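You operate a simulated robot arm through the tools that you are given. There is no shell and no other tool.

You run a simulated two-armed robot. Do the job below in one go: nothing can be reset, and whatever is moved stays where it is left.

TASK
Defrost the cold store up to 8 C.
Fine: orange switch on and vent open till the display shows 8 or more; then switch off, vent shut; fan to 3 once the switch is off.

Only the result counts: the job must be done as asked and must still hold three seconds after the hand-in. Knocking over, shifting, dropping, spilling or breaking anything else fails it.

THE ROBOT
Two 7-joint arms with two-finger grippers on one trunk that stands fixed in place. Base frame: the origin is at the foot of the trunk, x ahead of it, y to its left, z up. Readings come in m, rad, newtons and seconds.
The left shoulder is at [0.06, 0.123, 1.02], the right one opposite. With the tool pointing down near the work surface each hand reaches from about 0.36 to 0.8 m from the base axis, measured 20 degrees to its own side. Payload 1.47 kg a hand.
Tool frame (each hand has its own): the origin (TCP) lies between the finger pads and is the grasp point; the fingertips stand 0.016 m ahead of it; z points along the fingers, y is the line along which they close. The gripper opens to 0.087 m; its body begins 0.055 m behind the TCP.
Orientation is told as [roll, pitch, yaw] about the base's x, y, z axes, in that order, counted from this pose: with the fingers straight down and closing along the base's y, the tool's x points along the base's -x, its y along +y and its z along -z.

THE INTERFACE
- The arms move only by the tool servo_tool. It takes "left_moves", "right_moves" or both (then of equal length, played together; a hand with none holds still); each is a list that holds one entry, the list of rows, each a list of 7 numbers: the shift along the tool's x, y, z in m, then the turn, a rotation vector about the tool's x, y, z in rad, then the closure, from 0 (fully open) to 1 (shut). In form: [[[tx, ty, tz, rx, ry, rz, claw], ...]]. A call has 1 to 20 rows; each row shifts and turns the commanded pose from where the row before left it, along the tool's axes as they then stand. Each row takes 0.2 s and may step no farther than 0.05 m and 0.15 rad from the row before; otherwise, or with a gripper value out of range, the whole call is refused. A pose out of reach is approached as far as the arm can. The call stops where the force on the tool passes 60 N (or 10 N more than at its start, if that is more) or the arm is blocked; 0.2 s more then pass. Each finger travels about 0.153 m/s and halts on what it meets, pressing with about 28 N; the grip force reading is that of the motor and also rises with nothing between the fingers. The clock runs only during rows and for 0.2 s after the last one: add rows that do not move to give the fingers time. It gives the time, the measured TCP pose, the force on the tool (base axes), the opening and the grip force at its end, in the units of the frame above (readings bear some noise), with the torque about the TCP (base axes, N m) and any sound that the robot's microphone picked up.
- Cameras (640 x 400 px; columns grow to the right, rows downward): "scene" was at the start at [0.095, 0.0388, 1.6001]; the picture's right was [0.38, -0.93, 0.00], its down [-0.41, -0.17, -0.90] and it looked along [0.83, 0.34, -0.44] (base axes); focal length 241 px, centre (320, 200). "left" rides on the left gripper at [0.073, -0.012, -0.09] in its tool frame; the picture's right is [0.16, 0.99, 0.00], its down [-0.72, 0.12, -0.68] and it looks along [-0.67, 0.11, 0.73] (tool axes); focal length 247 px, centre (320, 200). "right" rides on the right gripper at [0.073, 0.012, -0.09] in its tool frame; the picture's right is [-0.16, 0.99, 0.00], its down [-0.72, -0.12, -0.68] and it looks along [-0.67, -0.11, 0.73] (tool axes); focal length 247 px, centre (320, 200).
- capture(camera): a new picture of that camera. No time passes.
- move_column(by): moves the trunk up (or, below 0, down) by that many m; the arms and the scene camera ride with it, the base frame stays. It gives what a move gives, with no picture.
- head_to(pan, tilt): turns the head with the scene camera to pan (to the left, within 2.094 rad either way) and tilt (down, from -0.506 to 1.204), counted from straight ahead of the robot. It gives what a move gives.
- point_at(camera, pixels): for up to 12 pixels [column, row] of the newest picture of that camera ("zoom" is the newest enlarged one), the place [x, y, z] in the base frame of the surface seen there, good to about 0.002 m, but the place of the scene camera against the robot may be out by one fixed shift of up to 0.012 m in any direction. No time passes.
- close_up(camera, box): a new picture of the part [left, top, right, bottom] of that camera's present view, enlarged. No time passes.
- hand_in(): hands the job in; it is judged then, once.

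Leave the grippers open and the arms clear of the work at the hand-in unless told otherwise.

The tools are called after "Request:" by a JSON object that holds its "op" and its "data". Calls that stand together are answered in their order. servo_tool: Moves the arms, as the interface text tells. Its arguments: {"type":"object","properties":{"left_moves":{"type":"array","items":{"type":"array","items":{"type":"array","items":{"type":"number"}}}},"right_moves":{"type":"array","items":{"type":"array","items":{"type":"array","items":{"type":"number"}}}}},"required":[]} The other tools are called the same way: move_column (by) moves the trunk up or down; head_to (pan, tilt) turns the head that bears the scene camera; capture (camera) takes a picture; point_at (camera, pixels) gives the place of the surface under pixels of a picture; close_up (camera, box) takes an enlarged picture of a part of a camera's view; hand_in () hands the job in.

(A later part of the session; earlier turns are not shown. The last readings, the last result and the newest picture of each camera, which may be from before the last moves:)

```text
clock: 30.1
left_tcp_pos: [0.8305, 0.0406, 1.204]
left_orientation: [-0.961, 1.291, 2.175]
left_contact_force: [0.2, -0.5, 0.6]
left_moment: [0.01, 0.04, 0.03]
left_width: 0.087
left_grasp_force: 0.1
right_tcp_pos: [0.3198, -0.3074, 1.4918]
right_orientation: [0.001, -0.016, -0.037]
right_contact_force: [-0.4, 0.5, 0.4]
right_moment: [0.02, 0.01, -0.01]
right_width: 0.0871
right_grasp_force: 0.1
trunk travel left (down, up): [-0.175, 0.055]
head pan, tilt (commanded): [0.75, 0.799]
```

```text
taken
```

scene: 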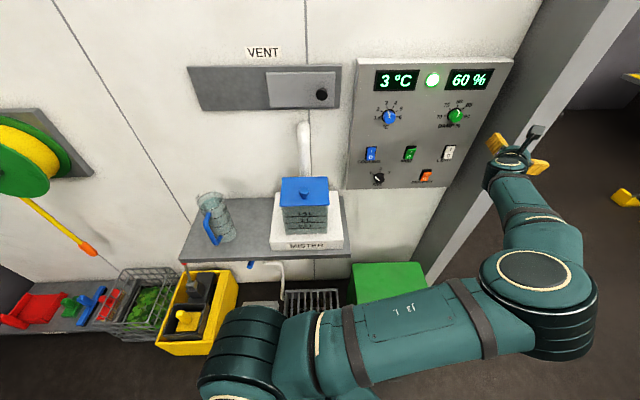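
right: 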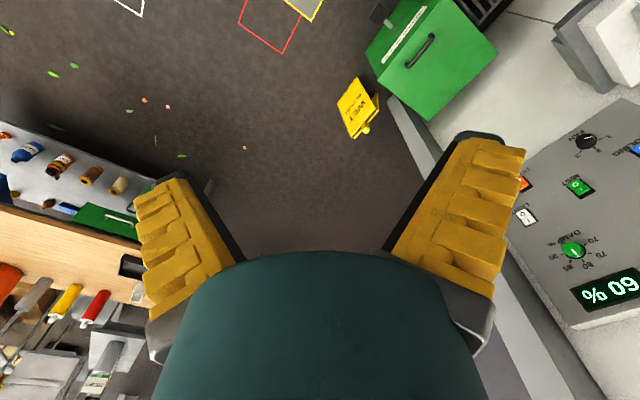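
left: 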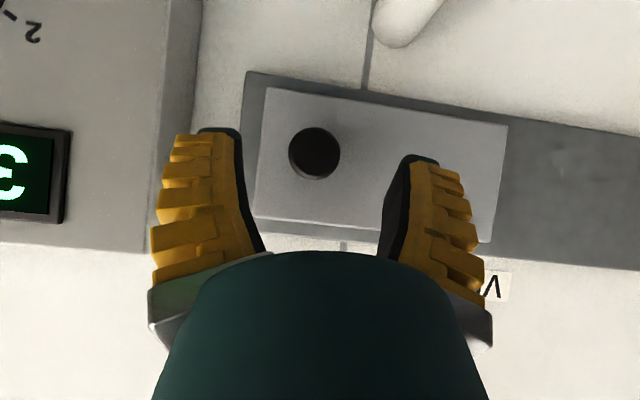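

The hand has now rolled 172° and its camera is on top, but the elbow still has not moved. I'll continue the roll another 1.5 rad.

Request:
{"op": "servo_tool", "data": {"left_moves": [[[0, 0, 0, 0, 0, -0.15, 0], [0, 0, 0, 0, 0, -0.15, 0], [0, 0, 0, 0, 0, -0.15, 0], [0, 0, 0, 0, 0, -0.15, 0], [0, 0, 0, 0, 0, -0.15, 0], [0, 0, 0, 0, 0, -0.15, 0], [0, 0, 0, 0, 0, -0.15, 0], [0, 0, 0, 0, 0, -0.15, 0], [0, 0, 0, 0, 0, -0.15, 0], [0, 0, 0, 0, 0, -0.15, 0], [0, 0, 0, 0, 0, 0, 0]]]}}

Request:
{"op": "capture", "data": {"camera": "scene"}}

```text
clock: 32.5
left_tcp_pos: [0.8296, 0.0398, 1.2038]
left_orientation: [1.405, 0.297, -1.61]
left_contact_force: [-0.9, 1.6, 0.8]
left_moment: [-0.03, 0.0, 0.03]
left_width: 0.0871
left_grasp_force: 0.1
right_tcp_pos: [0.3207, -0.3079, 1.493]
right_orientation: [0.001, -0.016, -0.037]
right_contact_force: [-0.4, 0.0, -0.7]
right_moment: [-0.01, -0.01, -0.01]
right_width: 0.0869
right_grasp_force: 0.0
trunk travel left (down, up): [-0.175, 0.055]
head pan, tilt (commanded): [0.75, 0.799]
```

```text
taken
```

scene: 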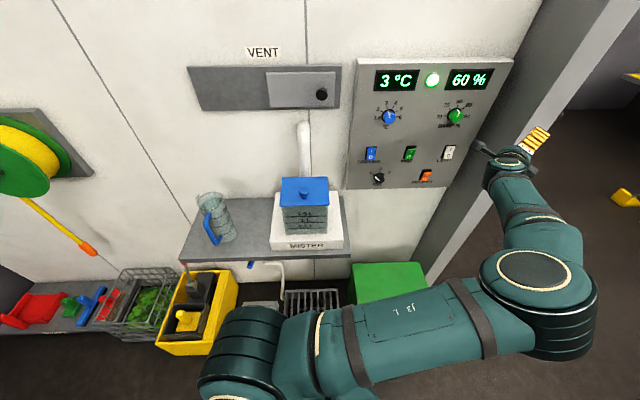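

I've rolled 258° with still no limit. I'll continue another 2.25 rad.

Request:
{"op": "servo_tool", "data": {"left_moves": [[[0, 0, 0, 0, 0, -0.15, 0], [0, 0, 0, 0, 0, -0.15, 0], [0, 0, 0, 0, 0, -0.15, 0], [0, 0, 0, 0, 0, -0.15, 0], [0, 0, 0, 0, 0, -0.15, 0], [0, 0, 0, 0, 0, -0.15, 0], [0, 0, 0, 0, 0, -0.15, 0], [0, 0, 0, 0, 0, -0.15, 0], [0, 0, 0, 0, 0, -0.15, 0], [0, 0, 0, 0, 0, -0.15, 0], [0, 0, 0, 0, 0, -0.15, 0], [0, 0, 0, 0, 0, -0.15, 0], [0, 0, 0, 0, 0, -0.15, 0], [0, 0, 0, 0, 0, -0.15, 0], [0, 0, 0, 0, 0, -0.15, 0], [0, 0, 0, 0, 0, 0, 0]]]}}

Request:
{"op": "capture", "data": {"camera": "scene"}}

```text
clock: 35.9
left_tcp_pos: [0.7926, -0.004, 1.3367]
left_orientation: [1.225, -0.78, -1.416]
left_contact_force: [0.4, -0.4, -0.2]
left_moment: [-0.01, 0.0, 0.0]
left_width: 0.0871
left_grasp_force: 0.2
left hand out of reach, approached as far as the arm can: row 4, 5, 6, 7, 8, 9, 10, 11, 12, 13, 14, 15
right_tcp_pos: [0.3203, -0.3077, 1.4915]
right_orientation: [0.002, -0.017, -0.036]
right_contact_force: [-0.2, 0.0, -0.1]
right_moment: [0.01, 0.03, 0.01]
right_width: 0.0871
right_grasp_force: 0.1
trunk travel left (down, up): [-0.175, 0.055]
head pan, tilt (commanded): [0.75, 0.799]
```

```text
taken
```

scene: 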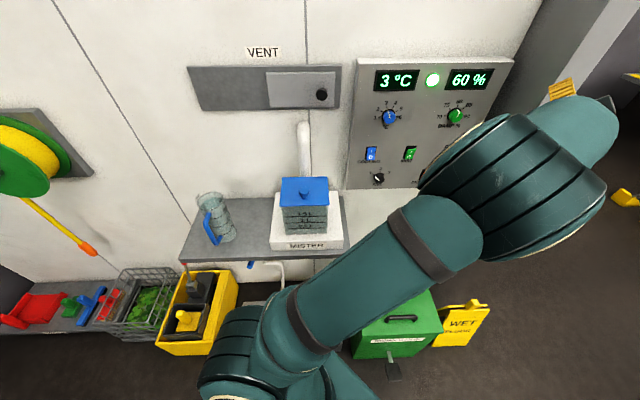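

The wrist joint reached its limit and the elbow swung upward, now near (500,180) in the picture. I'll measure it to see how far it went.

Request:
{"op": "point_at", "data": {"camera": "scene", "pixels": [[500, 180], [450, 200], [440, 250], [350, 290], [260, 350], [580, 130], [565, 92], [520, 140]]}}

```text
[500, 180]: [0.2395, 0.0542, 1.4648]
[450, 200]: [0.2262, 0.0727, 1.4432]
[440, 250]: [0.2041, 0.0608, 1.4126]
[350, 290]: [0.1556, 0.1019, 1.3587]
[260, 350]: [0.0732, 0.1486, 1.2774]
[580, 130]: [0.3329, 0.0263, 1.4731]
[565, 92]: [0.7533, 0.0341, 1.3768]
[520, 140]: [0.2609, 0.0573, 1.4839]
```

The elbow is now above the arm line. Next I turn the extended hand to face the wall, yawing left with a further negative roll so the elbow keeps swinging outward. The hand stays about 0.25 m off the panel.

Request:
{"op": "servo_tool", "data": {"left_moves": [[[0, 0, -0.005, -0.1026, 0.0129, -0.0904, 0], [0, 0, -0.005, -0.1026, 0.0129, -0.0904, 0], [0, 0, -0.005, -0.1026, 0.0129, -0.0904, 0], [0, 0, -0.005, -0.1026, 0.0129, -0.0904, 0], [0, 0, -0.005, -0.1026, 0.0129, -0.0904, 0], [0, 0, -0.005, -0.1026, 0.0129, -0.0904, 0], [0, 0, -0.005, -0.1026, 0.0129, -0.0904, 0], [0, 0, -0.005, -0.1026, 0.0129, -0.0904, 0], [0, 0, -0.005, -0.1026, 0.0129, -0.0904, 0], [0, 0, 0, 0, 0, 0, 0]]]}}

Request:
{"op": "capture", "data": {"camera": "scene"}}

```text
clock: 38.1
left_tcp_pos: [0.7928, -0.0055, 1.3371]
left_orientation: [1.227, -0.782, -1.414]
left_contact_force: [1.2, 0.0, 0.5]
left_moment: [0.0, -0.04, -0.02]
left_width: 0.087
left_grasp_force: 0.1
left hand out of reach, approached as far as the arm can: row 1, 2, 3, 4, 5, 6, 7, 8, 9
right_tcp_pos: [0.3214, -0.3087, 1.4925]
right_orientation: [0.002, -0.016, -0.037]
right_contact_force: [0.2, 0.0, 0.1]
right_moment: [0.01, -0.01, -0.01]
right_width: 0.087
right_grasp_force: 0.0
trunk travel left (down, up): [-0.175, 0.055]
head pan, tilt (commanded): [0.75, 0.799]
```

```text
taken
```

scene: 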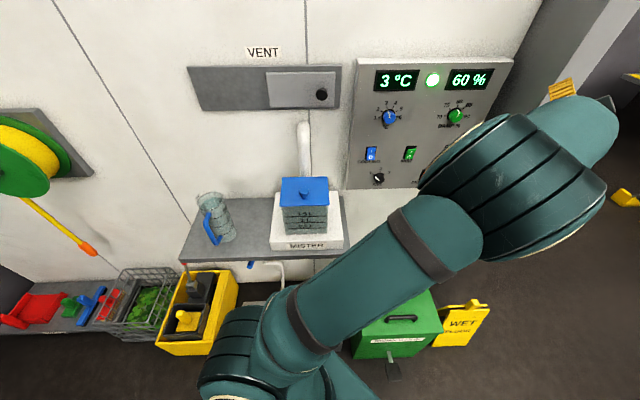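

The left arm is stuck at a joint limit in this posture. I'll turn the head to see the hand, wrist and forearm properly so I can work out the arm's geometry.

Request:
{"op": "head_to", "data": {"pan": 0.1, "tilt": 0.45}}

Request:
{"op": "capture", "data": {"camera": "scene"}}

```text
clock: 39.1
left_tcp_pos: [0.793, -0.0038, 1.3362]
left_orientation: [1.226, -0.781, -1.416]
left_contact_force: [0.1, -0.7, -0.7]
left_moment: [0.01, -0.03, 0.03]
left_width: 0.0871
left_grasp_force: 0.0
right_tcp_pos: [0.3201, -0.3074, 1.4918]
right_orientation: [0.002, -0.017, -0.037]
right_contact_force: [0.5, 0.2, 0.1]
right_moment: [-0.03, -0.01, 0.03]
right_width: 0.0872
right_grasp_force: 0.0
trunk travel left (down, up): [-0.175, 0.055]
head pan, tilt (commanded): [0.099, 0.45]
```

```text
taken
```

scene: 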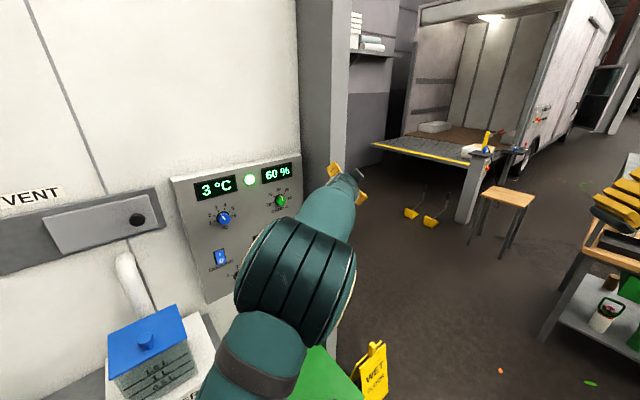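

The arm can still move in other directions. With the wrist joint at its limit, I'll test whether moving back, up and left while continuing the negative roll lets the elbow keep swinging outward.

Request:
{"op": "servo_tool", "data": {"left_moves": [[[0, 0.025, -0.03, 0, 0, 0, 0], [0, 0.025, -0.03, 0, 0, 0, 0], [0, 0.025, -0.03, 0, 0, 0, 0], [0, 0.025, -0.03, 0, 0, 0, 0], [0, 0, 0, 0, 0, -0.15, 0], [0, 0, 0, 0, 0, -0.15, 0], [0, 0, 0, 0, 0, 0, 0]]]}}

Request:
{"op": "capture", "data": {"camera": "scene"}}

```text
clock: 40.8
left_tcp_pos: [0.7024, 0.0865, 1.4363]
left_orientation: [1.057, -1.048, -1.219]
left_contact_force: [-0.4, 0.1, 0.2]
left_moment: [-0.01, 0.0, -0.01]
left_width: 0.0871
left_grasp_force: 0.1
left hand out of reach, approached as far as the arm can: row 6
right_tcp_pos: [0.322, -0.3092, 1.4914]
right_orientation: [0.005, -0.013, -0.037]
right_contact_force: [0.4, -0.3, 0.2]
right_moment: [0.03, 0.0, -0.04]
right_width: 0.0871
right_grasp_force: 0.0
trunk travel left (down, up): [-0.175, 0.055]
head pan, tilt (commanded): [0.099, 0.45]
```

```text
taken
```

scene: 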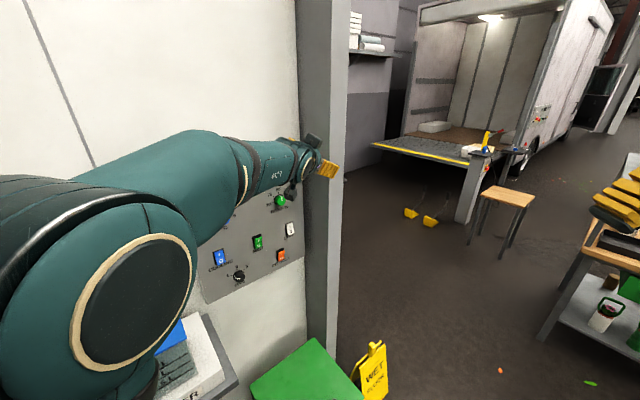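

That worked. The elbow has swung over to the left side, now at (120,290), and the forearm comes in from the left. I'll measure it.

Request:
{"op": "point_at", "data": {"camera": "scene", "pixels": [[130, 295], [60, 230], [190, 150], [200, 190], [260, 150], [300, 160], [20, 300]]}}

```text
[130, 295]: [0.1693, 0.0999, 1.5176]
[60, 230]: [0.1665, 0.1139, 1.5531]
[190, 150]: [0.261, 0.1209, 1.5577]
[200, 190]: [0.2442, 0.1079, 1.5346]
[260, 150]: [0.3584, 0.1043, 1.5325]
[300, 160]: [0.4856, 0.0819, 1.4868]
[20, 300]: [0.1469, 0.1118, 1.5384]
```

The elbow is now just above the shoulder and moving out. I'll keep moving the hand left and back, yawing left and rolling a little more.

Request:
{"op": "servo_tool", "data": {"left_moves": [[[0, 0.03, -0.02, 0, 0, -0.08, 0], [0, 0.03, -0.02, 0, 0, -0.08, 0], [0, 0.03, -0.02, -0.06, 0, -0.08, 0], [0, 0.03, -0.02, -0.06, 0, -0.08, 0], [0, 0.03, -0.02, -0.06, 0, -0.08, 0], [0, 0, 0, 0, 0, 0, 0]]]}}

Request:
{"op": "capture", "data": {"camera": "scene"}}

```text
clock: 42.1
left_tcp_pos: [0.6161, 0.3293, 1.5364]
left_orientation: [0.519, -1.331, -0.466]
left_contact_force: [-0.6, -0.5, 0.5]
left_moment: [0.0, -0.01, 0.06]
left_width: 0.0871
left_grasp_force: 0.1
left hand out of reach, approached as far as the arm can: row 1, 2, 3, 4, 5
right_tcp_pos: [0.3208, -0.3089, 1.492]
right_orientation: [0.003, -0.016, -0.037]
right_contact_force: [0.4, 0.0, 0.5]
right_moment: [0.03, -0.02, 0.0]
right_width: 0.087
right_grasp_force: 0.1
trunk travel left (down, up): [-0.175, 0.055]
head pan, tilt (commanded): [0.099, 0.45]
```

```text
taken
```

scene: 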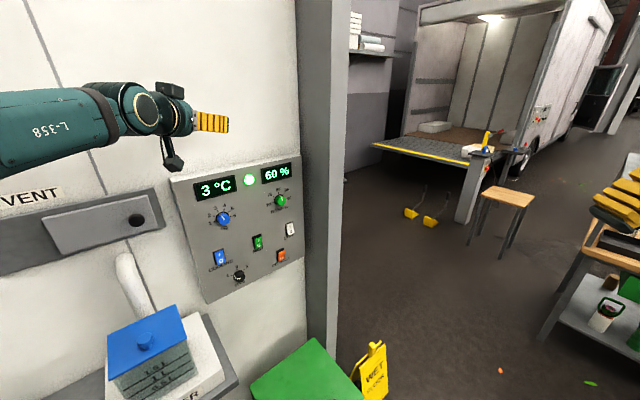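

The forearm now comes clearly from the left. I'll pan the head left to see the elbow.

Request:
{"op": "head_to", "data": {"pan": 0.9, "tilt": 0.4}}

Request:
{"op": "capture", "data": {"camera": "scene"}}

```text
clock: 43.3
left_tcp_pos: [0.6162, 0.331, 1.5358]
left_orientation: [0.517, -1.33, -0.467]
left_contact_force: [0.5, -0.1, 0.0]
left_moment: [0.01, 0.04, 0.05]
left_width: 0.087
left_grasp_force: 0.0
right_tcp_pos: [0.3218, -0.3082, 1.4916]
right_orientation: [0.001, -0.016, -0.037]
right_contact_force: [0.0, 0.2, 0.1]
right_moment: [0.01, 0.02, 0.02]
right_width: 0.087
right_grasp_force: 0.0
trunk travel left (down, up): [-0.175, 0.055]
head pan, tilt (commanded): [0.901, 0.4]
```

```text
taken
```

scene: 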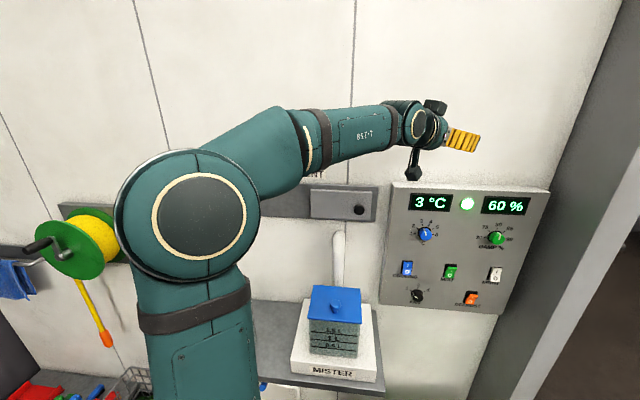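

The elbow at (190,215) is now on the left. I'll measure the elbow, upper arm, wrist and hand.

Request:
{"op": "point_at", "data": {"camera": "scene", "pixels": [[190, 215], [195, 350], [240, 150], [300, 135], [360, 130], [415, 120], [440, 125], [460, 140], [412, 175], [130, 210], [200, 390]]}}

```text
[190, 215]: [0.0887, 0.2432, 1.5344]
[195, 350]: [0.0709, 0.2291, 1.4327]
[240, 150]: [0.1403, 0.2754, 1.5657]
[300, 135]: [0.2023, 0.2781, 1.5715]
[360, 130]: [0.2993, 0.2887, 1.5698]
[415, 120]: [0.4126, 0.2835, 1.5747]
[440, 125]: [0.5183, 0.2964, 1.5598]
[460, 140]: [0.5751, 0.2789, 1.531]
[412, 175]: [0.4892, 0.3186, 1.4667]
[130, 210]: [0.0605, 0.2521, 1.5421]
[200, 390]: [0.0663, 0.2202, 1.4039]
```

The wrist joint is at its limit, so it now blocks the elbow from swinging back inward. I'll continue: lower the hand a little while rolling further negative, so the elbow drops outward to the left.

Request:
{"op": "servo_tool", "data": {"left_moves": [[[0.02, 0, 0, 0, 0, -0.12, 0], [0.02, 0, 0, 0, 0, -0.12, 0], [0.02, 0, 0, 0, 0, -0.12, 0], [0.02, 0, 0, 0, 0, -0.12, 0], [0.02, 0, 0, 0, 0, -0.12, 0], [0.02, 0, 0, 0, 0, -0.12, 0], [0, 0, 0, 0, 0, 0, 0]]]}}

Request:
{"op": "capture", "data": {"camera": "scene"}}

```text
clock: 44.9
left_tcp_pos: [0.5826, 0.5205, 1.3419]
left_orientation: [-1.156, -1.052, 1.242]
left_contact_force: [-25.5, -16.0, -4.8]
left_moment: [-0.85, 0.36, 1.78]
left_width: 0.0868
left_grasp_force: 0.1
left hand out of reach, approached as far as the arm can: row 1, 2, 3, 4, 5, 6
right_tcp_pos: [0.3172, -0.3109, 1.4924]
right_orientation: [0.006, -0.017, -0.037]
right_contact_force: [0.1, -0.9, 0.2]
right_moment: [0.03, 0.01, 0.0]
right_width: 0.087
right_grasp_force: 0.1
trunk travel left (down, up): [-0.175, 0.055]
head pan, tilt (commanded): [0.901, 0.4]
```

```text
taken
```

scene: 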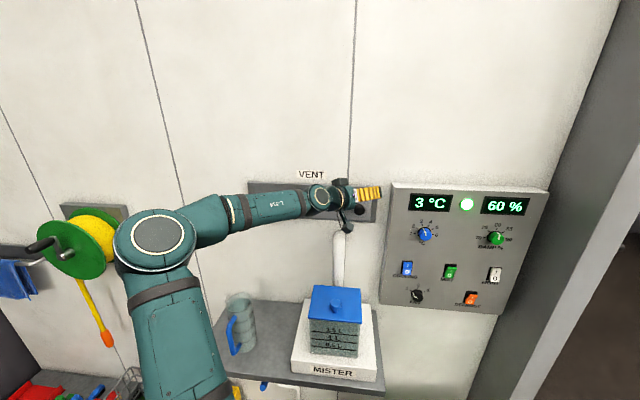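

The arm unfolded quickly and a finger is now touching the vent plate, with about 30 N on the hand. I back straight off along the fingers right away.

Request:
{"op": "servo_tool", "data": {"left_moves": [[[0, 0, -0.02, 0, 0, 0, 0], [0, 0, -0.03, 0, 0, 0, 0], [0, 0, -0.03, 0, 0, 0, 0], [0, 0, 0, 0, 0, 0, 0]]]}}

Request:
{"op": "capture", "data": {"camera": "scene"}}

Request:
{"op": "capture", "data": {"camera": "left"}}

```text
clock: 45.9
left_tcp_pos: [0.5048, 0.5347, 1.3454]
left_orientation: [-1.142, -1.033, 1.257]
left_contact_force: [0.5, -0.1, -0.6]
left_moment: [0.01, 0.01, 0.02]
left_width: 0.0869
left_grasp_force: 0.0
left hand out of reach, approached as far as the arm can: row 1
right_tcp_pos: [0.322, -0.3087, 1.4926]
right_orientation: [0.004, -0.014, -0.036]
right_contact_force: [-0.6, -0.3, -0.8]
right_moment: [0.0, -0.01, -0.03]
right_width: 0.0872
right_grasp_force: 0.1
trunk travel left (down, up): [-0.175, 0.055]
head pan, tilt (commanded): [0.901, 0.4]
```

```text
taken
```

scene: 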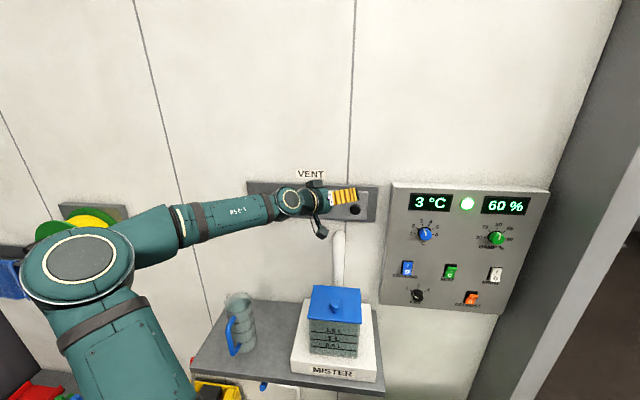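

```text
taken
```

left: 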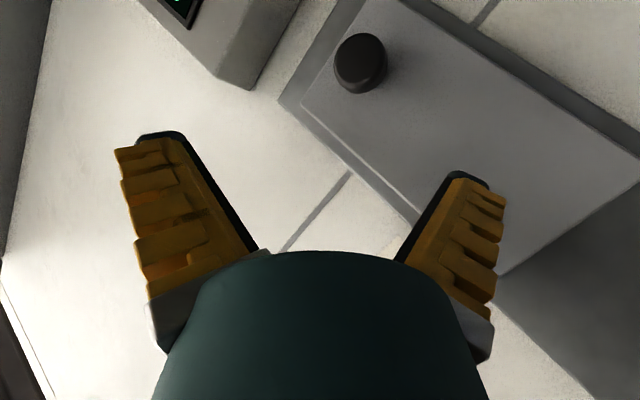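

The vent plate is untouched and still at its right-hand end, and the left elbow is now well out to the left. I'll pull the hand back from the wall to about d=0.60 before turning it to face the wall.

Request:
{"op": "servo_tool", "data": {"left_moves": [[[0.0197, -0.0267, -0.0151, 0, 0, 0, 0], [0.0197, -0.0267, -0.0151, 0, 0, 0, 0], [0.0197, -0.0267, -0.0151, 0, 0, 0, 0], [0.0197, -0.0267, -0.0151, 0, 0, 0, 0], [0, 0, 0, 0, 0, 0, 0]]]}}

Request:
{"op": "capture", "data": {"camera": "scene"}}

```text
clock: 47.1
left_tcp_pos: [0.4821, 0.4667, 1.2808]
left_orientation: [-1.149, -1.038, 1.258]
left_contact_force: [-0.3, -0.1, -0.8]
left_moment: [-0.01, -0.04, 0.0]
left_width: 0.0871
left_grasp_force: 0.0
left hand out of reach, approached as far as the arm can: row 1, 2, 3, 4
right_tcp_pos: [0.3212, -0.3083, 1.4926]
right_orientation: [0.001, -0.016, -0.037]
right_contact_force: [0.8, 0.0, -0.1]
right_moment: [-0.02, 0.01, 0.0]
right_width: 0.087
right_grasp_force: 0.1
trunk travel left (down, up): [-0.175, 0.055]
head pan, tilt (commanded): [0.901, 0.4]
```

```text
taken
```

scene: 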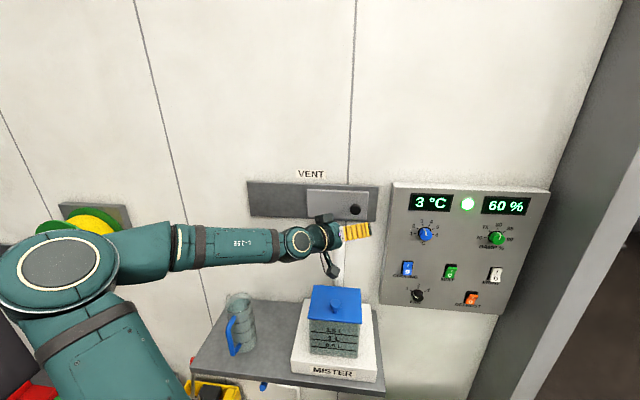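

The elbow is moving further out. The last wrist joint is still saturated, so I'll unroll the hand by +0.9 rad to free it. The elbow should stay out. First I measure the elbow.

Request:
{"op": "point_at", "data": {"camera": "scene", "pixels": [[60, 265], [90, 350], [150, 250], [230, 245], [300, 240], [330, 232], [330, 265]]}}

Request:
{"op": "servo_tool", "data": {"left_moves": [[[0, 0, 0, 0, 0, 0.15, 0], [0, 0, 0, 0, 0, 0.15, 0], [0, 0, 0, 0, 0, 0.15, 0], [0, 0, 0, 0, 0, 0.15, 0], [0, 0, 0, 0, 0, 0.15, 0], [0, 0, 0, 0, 0, 0.15, 0], [0, 0, 0, 0, 0, 0, 0]]]}}

Request:
{"op": "capture", "data": {"camera": "scene"}}

```text
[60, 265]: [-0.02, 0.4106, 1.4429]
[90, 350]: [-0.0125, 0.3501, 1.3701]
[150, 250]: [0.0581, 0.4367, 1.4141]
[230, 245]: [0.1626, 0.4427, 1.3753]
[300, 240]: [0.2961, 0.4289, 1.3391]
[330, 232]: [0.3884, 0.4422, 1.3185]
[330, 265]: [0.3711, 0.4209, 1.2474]
```

```text
clock: 48.7
left_tcp_pos: [0.4839, 0.467, 1.2792]
left_orientation: [1.058, -1.118, -1.041]
left_contact_force: [-0.1, 0.9, -0.4]
left_moment: [0.03, -0.01, 0.06]
left_width: 0.0871
left_grasp_force: 0.0
right_tcp_pos: [0.3211, -0.3083, 1.4924]
right_orientation: [0.002, -0.016, -0.037]
right_contact_force: [-0.6, 0.0, 0.8]
right_moment: [-0.01, -0.01, 0.04]
right_width: 0.0866
right_grasp_force: 0.1
trunk travel left (down, up): [-0.175, 0.055]
head pan, tilt (commanded): [0.901, 0.4]
```

```text
taken
```

scene: 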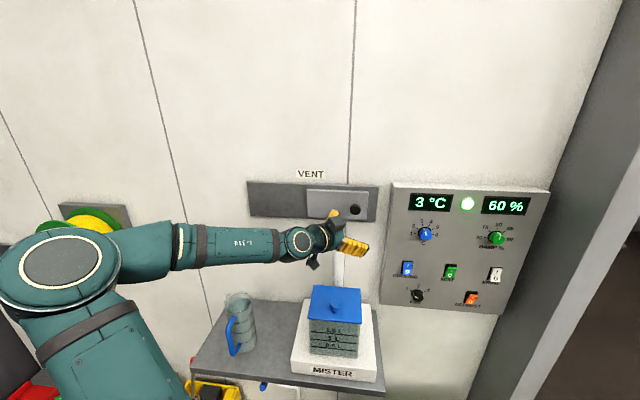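

Measured: elbow near (-0.02,0.43,1.40), forearm along +x, and the vent undisturbed. Now I turn the hand to face the wall squarely, 7 rows in place at d≈0.67.

Request:
{"op": "servo_tool", "data": {"left_moves": [[[0, 0, -0.003, -0.1078, -0.0085, -0.0657, 0], [0, 0, -0.003, -0.1078, -0.0085, -0.0657, 0], [0, 0, -0.003, -0.1078, -0.0085, -0.0657, 0], [0, 0, -0.003, -0.1078, -0.0085, -0.0657, 0], [0, 0, -0.003, -0.1078, -0.0085, -0.0657, 0], [0, 0, -0.003, -0.1078, -0.0085, -0.0657, 0], [0, 0, -0.003, -0.1078, -0.0085, -0.0657, 0], [0, 0, 0, 0, 0, 0, 0]]]}}

Request:
{"op": "capture", "data": {"camera": "scene"}}

Request:
{"op": "capture", "data": {"camera": "left"}}

```text
clock: 50.5
left_tcp_pos: [0.494, 0.4776, 1.2606]
left_orientation: [1.248, -1.341, -0.837]
left_contact_force: [0.6, 0.6, 0.3]
left_moment: [-0.03, 0.02, 0.03]
left_width: 0.0872
left_grasp_force: 0.0
left hand out of reach, approached as far as the arm can: row 1, 2, 3, 4, 5, 6, 7
right_tcp_pos: [0.3207, -0.3081, 1.4919]
right_orientation: [0.004, -0.014, -0.038]
right_contact_force: [0.0, -0.1, -0.5]
right_moment: [0.02, -0.03, 0.0]
right_width: 0.0867
right_grasp_force: 0.1
trunk travel left (down, up): [-0.175, 0.055]
head pan, tilt (commanded): [0.901, 0.4]
```

```text
taken
```

scene: 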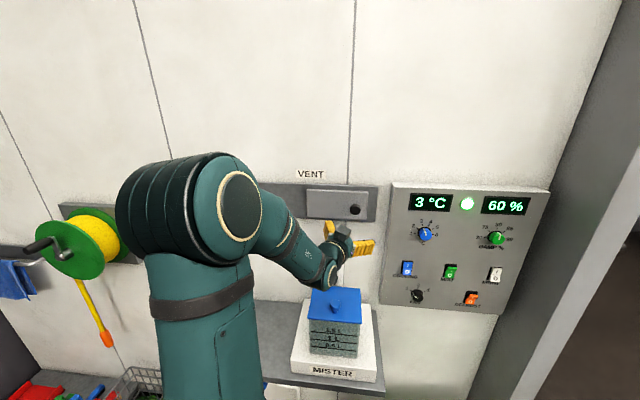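

```text
taken
```

left: 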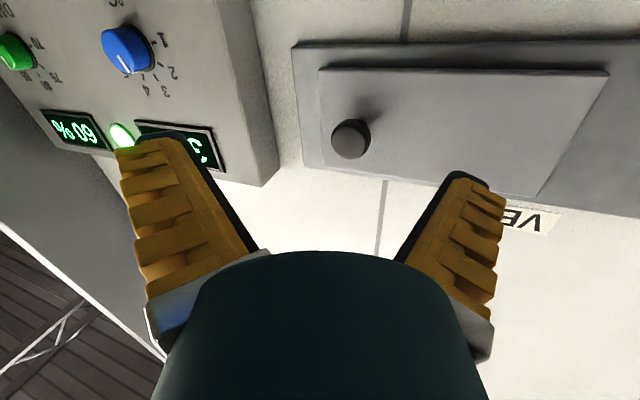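

Yawing left pulled the elbow back inward, because the last wrist joint has little room with the hand camera below. Plan: push the elbow out once more (retreat, yaw back right, roll negative to the limit). Then roll the hand +180° so its camera is on top and that joint is mid-range, and only then yaw left.

Request:
{"op": "servo_tool", "data": {"left_moves": [[[-0.022, -0.018, -0.033, 0.13, 0, 0, 0], [-0.022, -0.018, -0.033, 0.13, 0, 0, 0], [-0.022, -0.018, -0.033, 0.13, 0, 0, 0], [0, 0, 0, 0, 0, -0.12, 0], [0, 0, 0, 0, 0, -0.12, 0], [0, 0, 0, 0, 0, -0.12, 0], [0, 0, 0, 0, 0, -0.12, 0], [0, 0, 0, 0, 0, 0, 0]]]}}

Request:
{"op": "capture", "data": {"camera": "scene"}}

```text
clock: 52.3
left_tcp_pos: [0.424, 0.3885, 1.3225]
left_orientation: [-1.106, -1.231, 1.16]
left_contact_force: [0.1, -0.3, 0.5]
left_moment: [-0.03, -0.01, -0.01]
left_width: 0.0872
left_grasp_force: 0.0
right_tcp_pos: [0.3205, -0.308, 1.492]
right_orientation: [0.004, -0.016, -0.037]
right_contact_force: [0.2, 0.6, 0.3]
right_moment: [0.02, 0.03, 0.0]
right_width: 0.0872
right_grasp_force: 0.1
trunk travel left (down, up): [-0.175, 0.055]
head pan, tilt (commanded): [0.901, 0.4]
```

```text
taken
```

scene: 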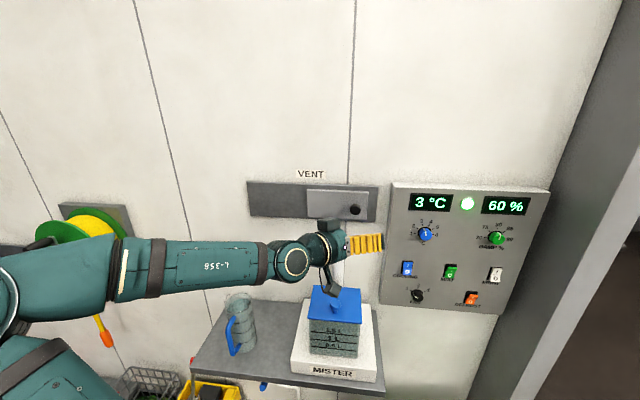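

The elbow swung well out to the left with nothing flagged. Now I roll the hand +3.0 rad in place, so the camera ends on top and the wrist joint sits mid-range.

Request:
{"op": "servo_tool", "data": {"left_moves": [[[0, 0, 0, 0, 0, 0.15, 0], [0, 0, 0, 0, 0, 0.15, 0], [0, 0, 0, 0, 0, 0.15, 0], [0, 0, 0, 0, 0, 0.15, 0], [0, 0, 0, 0, 0, 0.15, 0], [0, 0, 0, 0, 0, 0.15, 0], [0, 0, 0, 0, 0, 0.15, 0], [0, 0, 0, 0, 0, 0.15, 0], [0, 0, 0, 0, 0, 0.15, 0], [0, 0, 0, 0, 0, 0.15, 0], [0, 0, 0, 0, 0, 0.15, 0], [0, 0, 0, 0, 0, 0.15, 0], [0, 0, 0, 0, 0, 0.15, 0], [0, 0, 0, 0, 0, 0.15, 0], [0, 0, 0, 0, 0, 0.15, 0], [0, 0, 0, 0, 0, 0.15, 0], [0, 0, 0, 0, 0, 0.15, 0], [0, 0, 0, 0, 0, 0.15, 0], [0, 0, 0, 0, 0, 0.15, 0], [0, 0, 0, 0, 0, 0.15, 0]]]}}

Request:
{"op": "capture", "data": {"camera": "scene"}}

Request:
{"op": "capture", "data": {"camera": "left"}}

```text
clock: 56.5
left_tcp_pos: [0.425, 0.3896, 1.3241]
left_orientation: [1.232, 1.102, -1.844]
left_contact_force: [0.2, 0.3, -0.2]
left_moment: [-0.03, -0.02, 0.03]
left_width: 0.0872
left_grasp_force: 0.1
right_tcp_pos: [0.3215, -0.3071, 1.4929]
right_orientation: [0.002, -0.015, -0.035]
right_contact_force: [0.8, 0.7, -0.1]
right_moment: [0.01, -0.02, 0.0]
right_width: 0.087
right_grasp_force: 0.1
trunk travel left (down, up): [-0.175, 0.055]
head pan, tilt (commanded): [0.901, 0.4]
```

```text
taken
```

scene: 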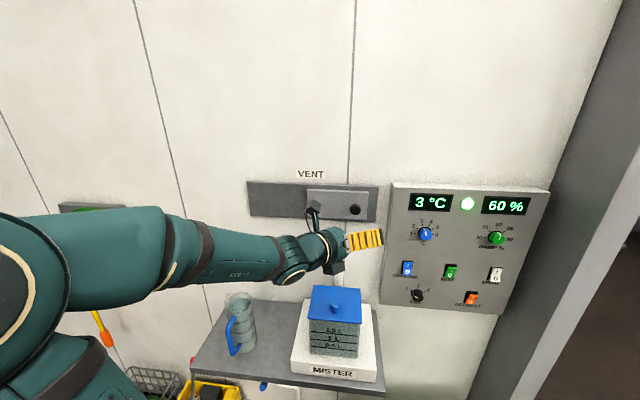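

```text
taken
```

left: 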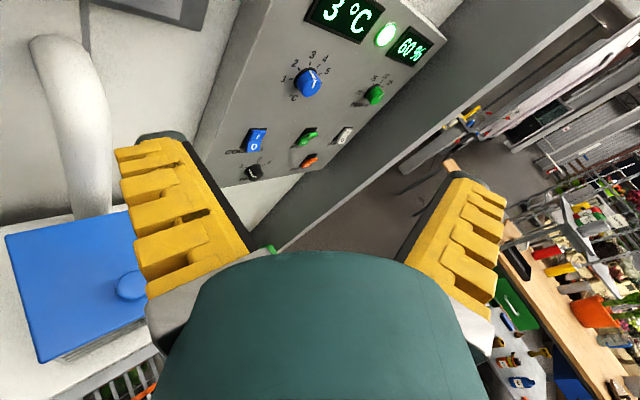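

The camera is now on top and the view upright: panel at the centre, mister lid at left. The elbow remains out. Now I yaw the hand left to face the wall, 7 rows in place at d≈0.58.

Request:
{"op": "servo_tool", "data": {"left_moves": [[[0, 0, 0, 0.1009, 0.044, 0.0524, 0], [0, 0, 0, 0.1009, 0.044, 0.0524, 0], [0, 0, 0, 0.1009, 0.044, 0.0524, 0], [0, 0, 0, 0.1009, 0.044, 0.0524, 0], [0, 0, 0, 0.1009, 0.044, 0.0524, 0], [0, 0, 0, 0.1009, 0.044, 0.0524, 0], [0, 0, 0, 0.1009, 0.044, 0.0524, 0], [0, 0, 0, 0, 0, 0, 0]]]}}

Request:
{"op": "capture", "data": {"camera": "scene"}}

Request:
{"op": "capture", "data": {"camera": "left"}}

```text
clock: 58.3
left_tcp_pos: [0.426, 0.3888, 1.3235]
left_orientation: [1.082, 1.567, -1.273]
left_contact_force: [0.7, 0.2, 0.2]
left_moment: [0.0, 0.02, -0.03]
left_width: 0.0868
left_grasp_force: 0.1
right_tcp_pos: [0.32, -0.3079, 1.4934]
right_orientation: [0.003, -0.016, -0.036]
right_contact_force: [0.5, 0.0, -0.1]
right_moment: [-0.02, 0.01, 0.01]
right_width: 0.0871
right_grasp_force: 0.1
trunk travel left (down, up): [-0.175, 0.055]
head pan, tilt (commanded): [0.901, 0.4]
```

```text
taken
```

scene: 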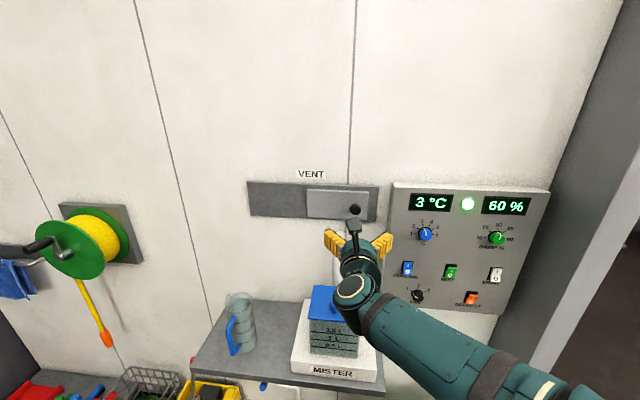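

```text
taken
```

left: 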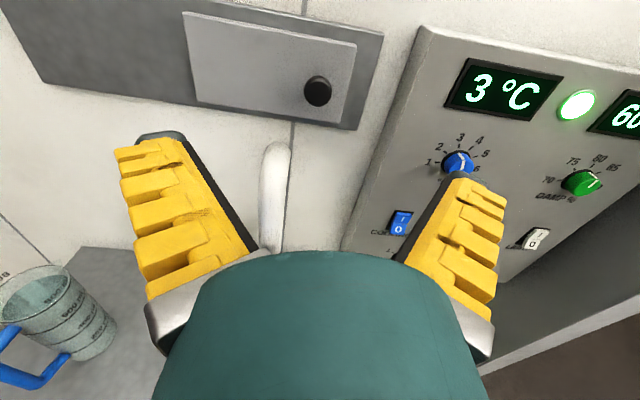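

The hand now faces the wall squarely (net yaw 0.786) with nothing flagged. The forearm now comes from the lower right. I'll measure it.

Request:
{"op": "point_at", "data": {"camera": "scene", "pixels": [[355, 290], [420, 335], [480, 375], [540, 390], [580, 395], [400, 310]]}}

Request:
{"op": "point_at", "data": {"camera": "left", "pixels": [[317, 91], [305, 91], [331, 91], [317, 77], [317, 105], [270, 70], [190, 20], [355, 50], [346, 120], [383, 40], [430, 60]]}}

```text
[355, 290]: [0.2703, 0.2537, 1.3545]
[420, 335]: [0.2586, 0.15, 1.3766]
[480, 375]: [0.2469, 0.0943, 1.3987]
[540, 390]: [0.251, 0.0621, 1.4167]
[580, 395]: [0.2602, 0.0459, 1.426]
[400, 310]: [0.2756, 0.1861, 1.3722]
```

```text
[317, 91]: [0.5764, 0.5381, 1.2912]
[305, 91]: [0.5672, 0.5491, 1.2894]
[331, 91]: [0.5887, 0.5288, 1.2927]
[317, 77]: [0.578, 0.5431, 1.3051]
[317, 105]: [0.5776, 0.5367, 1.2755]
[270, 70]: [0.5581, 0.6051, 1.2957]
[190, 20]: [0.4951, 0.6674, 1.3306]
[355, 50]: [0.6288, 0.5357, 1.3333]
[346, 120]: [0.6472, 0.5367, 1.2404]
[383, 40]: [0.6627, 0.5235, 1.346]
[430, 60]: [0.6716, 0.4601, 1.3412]
```

The knob is now centred near u=0.028, so the earlier touch slid the plate about 1 cm to the left. It slides freely that way, which is the opening direction. The hand axes are now simple: x up, y right along the wall, z into the wall. I advance to d≈0.70 at knob height.

Request:
{"op": "servo_tool", "data": {"left_moves": [[[-0.0086, 0.0005, 0.031, 0, 0, 0, 0.2], [-0.0086, 0.0005, 0.031, 0, 0, 0, 0.2], [-0.0086, 0.0005, 0.031, 0, 0, 0, 0.2], [-0.0086, 0.0005, 0.031, 0, 0, 0, 0.2], [0, 0, 0, 0, 0, 0, 0.2]]]}}

Request:
{"op": "capture", "data": {"camera": "left"}}

Request:
{"op": "capture", "data": {"camera": "scene"}}

```text
clock: 59.5
left_tcp_pos: [0.5027, 0.4556, 1.3131]
left_orientation: [0.325, 1.565, -2.033]
left_contact_force: [0.5, -1.3, 0.2]
left_moment: [0.03, -0.01, 0.03]
left_width: 0.073
left_grasp_force: 2.4
left hand out of reach, approached as far as the arm can: row 3, 4
right_tcp_pos: [0.3199, -0.3074, 1.493]
right_orientation: [0.002, -0.014, -0.037]
right_contact_force: [0.3, -0.6, -0.7]
right_moment: [0.0, 0.01, -0.01]
right_width: 0.0871
right_grasp_force: 0.1
trunk travel left (down, up): [-0.175, 0.055]
head pan, tilt (commanded): [0.901, 0.4]
```

```text
taken
```

left: 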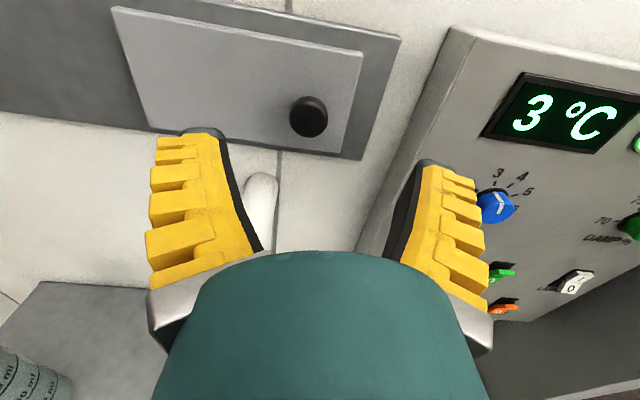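

```text
taken
```

scene: 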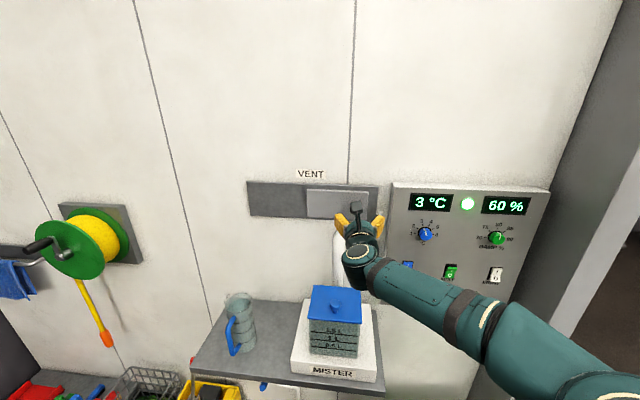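

This posture stops at d≈0.68, because the IK swings the elbow over when the wrist is straight. I'll back off and reverse the last turn to get the elbow out again. Then I'll bend the hand down first, roll it around the forearm to point left, and finally aim at the wall.

Request:
{"op": "servo_tool", "data": {"left_moves": [[[0.003, -0.002, -0.034, 0, 0, 0, 0], [0.003, -0.002, -0.034, 0, 0, 0, 0], [0.003, -0.002, -0.034, 0, 0, 0, 0], [0, 0, 0, -0.1009, -0.044, -0.0524, 0], [0, 0, 0, -0.1009, -0.044, -0.0524, 0], [0, 0, 0, -0.1009, -0.044, -0.0524, 0], [0, 0, 0, -0.1009, -0.044, -0.0524, 0], [0, 0, 0, -0.1009, -0.044, -0.0524, 0], [0, 0, 0, -0.1009, -0.044, -0.0524, 0], [0, 0, 0, -0.1009, -0.044, -0.0524, 0], [0, 0, 0, 0, 0, 0, 0]]]}}

Request:
{"op": "capture", "data": {"camera": "scene"}}

```text
clock: 61.9
left_tcp_pos: [0.426, 0.3859, 1.3248]
left_orientation: [1.233, 1.099, -1.839]
left_contact_force: [-0.1, -0.9, 0.5]
left_moment: [0.0, -0.01, 0.0]
left_width: 0.087
left_grasp_force: 0.2
right_tcp_pos: [0.3224, -0.3096, 1.4913]
right_orientation: [0.003, -0.015, -0.037]
right_contact_force: [0.3, -0.2, 0.0]
right_moment: [-0.01, -0.01, -0.04]
right_width: 0.0868
right_grasp_force: 0.1
trunk travel left (down, up): [-0.175, 0.055]
head pan, tilt (commanded): [0.901, 0.4]
```

```text
taken
```

scene: 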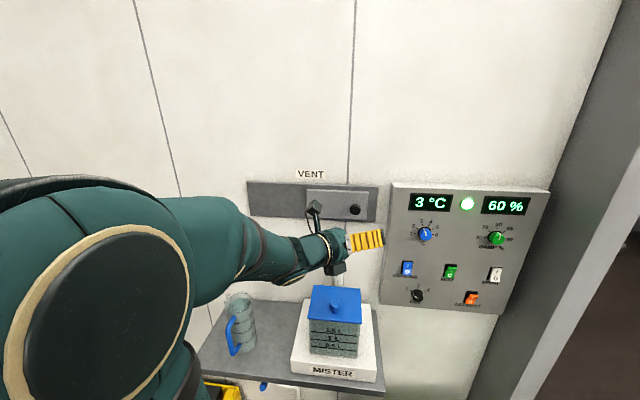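

The elbow is back on the left. Next I roll the hand negative by 2.69 rad so the camera goes underneath again. That pushes the elbow outward, and then I can bend the hand down into a posture like the starting one.

Request:
{"op": "servo_tool", "data": {"left_moves": [[[0, 0, 0, 0, 0, -0.1494, 0], [0, 0, 0, 0, 0, -0.1494, 0], [0, 0, 0, 0, 0, -0.1494, 0], [0, 0, 0, 0, 0, -0.1494, 0], [0, 0, 0, 0, 0, -0.1494, 0], [0, 0, 0, 0, 0, -0.1494, 0], [0, 0, 0, 0, 0, -0.1494, 0], [0, 0, 0, 0, 0, -0.1494, 0], [0, 0, 0, 0, 0, -0.1494, 0], [0, 0, 0, 0, 0, -0.1494, 0], [0, 0, 0, 0, 0, -0.1494, 0], [0, 0, 0, 0, 0, -0.1494, 0], [0, 0, 0, 0, 0, -0.1494, 0], [0, 0, 0, 0, 0, -0.1494, 0], [0, 0, 0, 0, 0, -0.1494, 0], [0, 0, 0, 0, 0, -0.1494, 0], [0, 0, 0, 0, 0, -0.1494, 0], [0, 0, 0, 0, 0, -0.1494, 0]]]}}

Request:
{"op": "capture", "data": {"camera": "scene"}}

```text
clock: 65.7
left_tcp_pos: [0.4261, 0.3851, 1.3249]
left_orientation: [0.01, -1.42, 0.02]
left_contact_force: [0.0, 0.1, -0.5]
left_moment: [0.0, -0.01, -0.01]
left_width: 0.087
left_grasp_force: 0.0
right_tcp_pos: [0.3213, -0.3086, 1.4921]
right_orientation: [0.001, -0.016, -0.037]
right_contact_force: [-0.7, 0.2, 0.4]
right_moment: [0.01, 0.0, 0.0]
right_width: 0.087
right_grasp_force: 0.1
trunk travel left (down, up): [-0.175, 0.055]
head pan, tilt (commanded): [0.901, 0.4]
```

```text
taken
```

scene: 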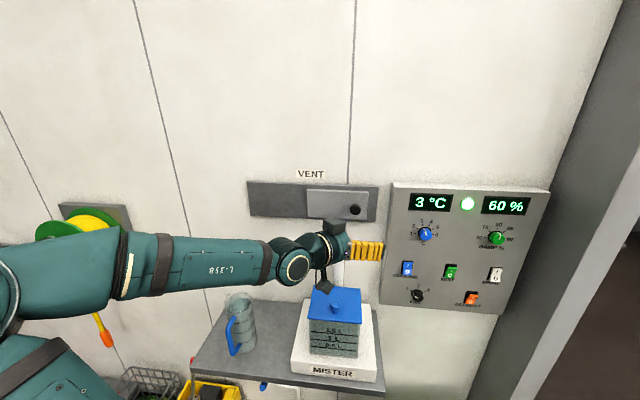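

The hand is now clean at pitch -1.42, yaw 0, with the elbow out left. Next I bend the hand to point straight down, well above the mister lid (lid z≈1.07, fingertips ≈1.31).

Request:
{"op": "servo_tool", "data": {"left_moves": [[[0, 0, 0, 0, 0.142, 0, 0], [0, 0, 0, 0, 0.142, 0, 0], [0, 0, 0, 0, 0.142, 0, 0], [0, 0, 0, 0, 0.142, 0, 0], [0, 0, 0, 0, 0.142, 0, 0], [0, 0, 0, 0, 0.142, 0, 0], [0, 0, 0, 0, 0.142, 0, 0], [0, 0, 0, 0, 0.142, 0, 0], [0, 0, 0, 0, 0.142, 0, 0], [0, 0, 0, 0, 0.142, 0, 0], [0, 0, 0, 0, 0, 0, 0]]]}}

Request:
{"op": "capture", "data": {"camera": "scene"}}

```text
clock: 68.1
left_tcp_pos: [0.4256, 0.3858, 1.3246]
left_orientation: [0.004, 0.003, 0.03]
left_contact_force: [-0.7, 0.2, -0.4]
left_moment: [0.04, 0.01, 0.01]
left_width: 0.0871
left_grasp_force: 0.0
right_tcp_pos: [0.3213, -0.3074, 1.4919]
right_orientation: [0.001, -0.017, -0.037]
right_contact_force: [0.0, 0.6, 0.5]
right_moment: [0.0, 0.0, -0.03]
right_width: 0.0867
right_grasp_force: 0.1
trunk travel left (down, up): [-0.175, 0.055]
head pan, tilt (commanded): [0.901, 0.4]
```

```text
taken
```

scene: 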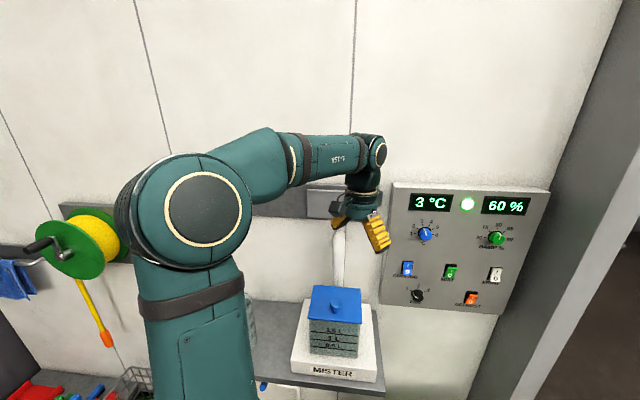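

This is like the starting posture: hand down, elbow up and left. Now I roll the hand about its x axis so the fingers swing from down to pointing left (+y), 10 rows, and watch the elbow.

Request:
{"op": "servo_tool", "data": {"left_moves": [[[0, 0, 0, -0.15, 0, 0, 0], [0, 0, 0, -0.15, 0, 0, 0], [0, 0, 0, -0.15, 0, 0, 0], [0, 0, 0, -0.15, 0, 0, 0], [0, 0, 0, -0.15, 0, 0, 0], [0, 0, 0, -0.15, 0, 0, 0], [0, 0, 0, 0, 0, 0, 0]]]}}

Request:
{"op": "capture", "data": {"camera": "scene"}}

```text
clock: 69.7
left_tcp_pos: [0.4211, 0.3937, 1.3292]
left_orientation: [0.799, -0.017, 0.039]
left_contact_force: [0.9, 0.4, -0.7]
left_moment: [-0.01, 0.01, -0.01]
left_width: 0.0871
left_grasp_force: 0.0
left hand out of reach, approached as far as the arm can: row 1
right_tcp_pos: [0.3204, -0.3046, 1.4933]
right_orientation: [0.0, -0.017, -0.035]
right_contact_force: [0.9, 0.6, 0.2]
right_moment: [-0.04, -0.02, 0.01]
right_width: 0.087
right_grasp_force: 0.0
trunk travel left (down, up): [-0.175, 0.055]
head pan, tilt (commanded): [0.901, 0.4]
```

```text
taken
```

scene: 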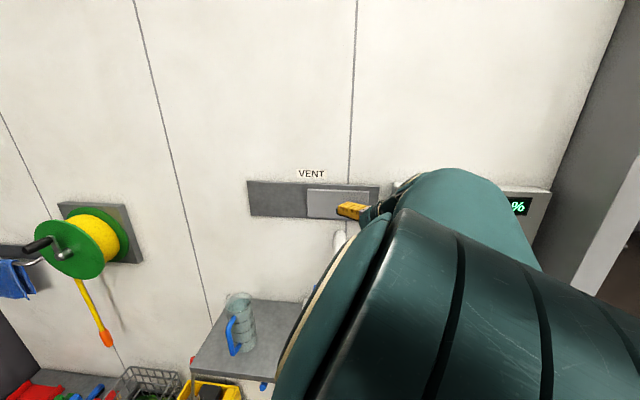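

The elbow flipped inward again, so a left-pointing hand isn't usable. I'll undo that. Instead I'll use a hand-down posture turned 45° in yaw, so the fingers come down over the knob from above. That yaw is a negative roll, which favours the elbow staying out. First undo, then yaw.

Request:
{"op": "servo_tool", "data": {"left_moves": [[[0, 0, 0, 0.15, 0, 0, 0], [0, 0, 0, 0.15, 0, 0, 0], [0, 0, 0, 0.15, 0, 0, 0], [0, 0, 0, 0.15, 0, 0, 0], [0, 0, 0, 0.15, 0, 0, 0], [0, 0, 0, 0.05, 0, 0, 0], [0, 0, 0, 0, 0, 0, 0]]]}}

Request:
{"op": "capture", "data": {"camera": "scene"}}

```text
clock: 71.3
left_tcp_pos: [0.4223, 0.3884, 1.3301]
left_orientation: [0.001, -0.019, 0.038]
left_contact_force: [-0.1, -0.1, 0.2]
left_moment: [0.05, -0.02, 0.02]
left_width: 0.0869
left_grasp_force: 0.1
right_tcp_pos: [0.3204, -0.3073, 1.4923]
right_orientation: [0.001, -0.014, -0.036]
right_contact_force: [0.3, -0.1, 0.2]
right_moment: [-0.03, 0.01, 0.0]
right_width: 0.087
right_grasp_force: 0.0
trunk travel left (down, up): [-0.175, 0.055]
head pan, tilt (commanded): [0.901, 0.4]
```

```text
taken
```

scene: 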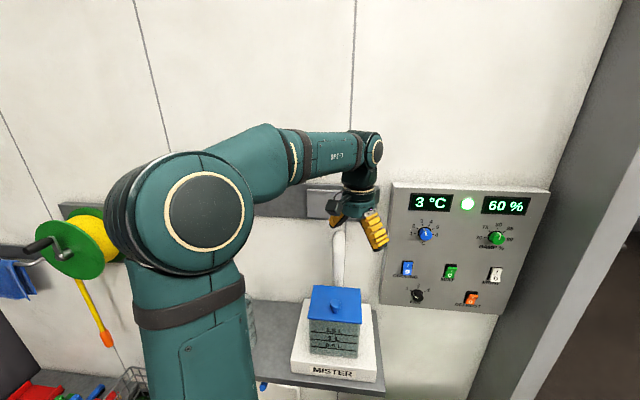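

Back to hand-down with the elbow on the left. Now I yaw the hand +45° about vertical, in place.

Request:
{"op": "servo_tool", "data": {"left_moves": [[[0, 0, 0, 0, 0, -0.125, 0], [0, 0, 0, 0, 0, -0.125, 0], [0, 0, 0, 0, 0, -0.125, 0], [0, 0, 0, 0, 0, -0.125, 0], [0, 0, 0, 0, 0, -0.125, 0], [0, 0, 0, 0, 0, -0.125, 0], [0, 0, 0, 0, 0, 0, 0]]]}}

Request:
{"op": "capture", "data": {"camera": "scene"}}

Request:
{"op": "capture", "data": {"camera": "left"}}

```text
clock: 72.9
left_tcp_pos: [0.288, 0.6233, 1.3562]
left_orientation: [-0.002, -0.011, 0.762]
left_contact_force: [0.1, 0.2, 0.1]
left_moment: [0.01, -0.01, -0.03]
left_width: 0.0871
left_grasp_force: 0.0
left hand out of reach, approached as far as the arm can: row 1, 2, 3, 4, 5, 6
right_tcp_pos: [0.3217, -0.309, 1.4929]
right_orientation: [0.002, -0.012, -0.036]
right_contact_force: [0.2, -1.0, -0.9]
right_moment: [0.0, 0.03, 0.04]
right_width: 0.087
right_grasp_force: 0.0
trunk travel left (down, up): [-0.175, 0.055]
head pan, tilt (commanded): [0.901, 0.4]
```

```text
taken
```

scene: 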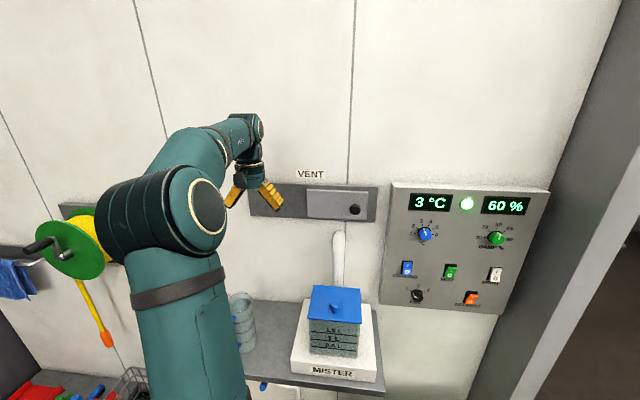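

```text
taken
```

left: 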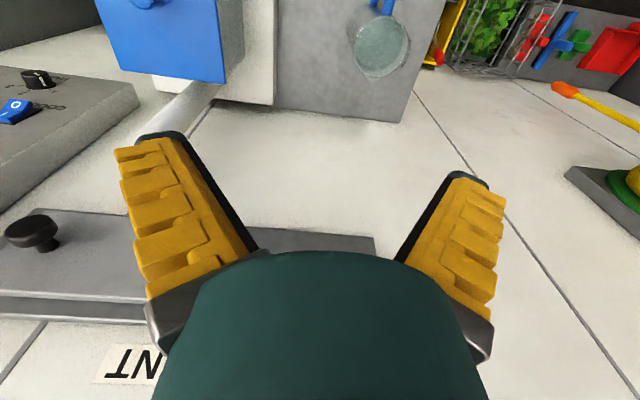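

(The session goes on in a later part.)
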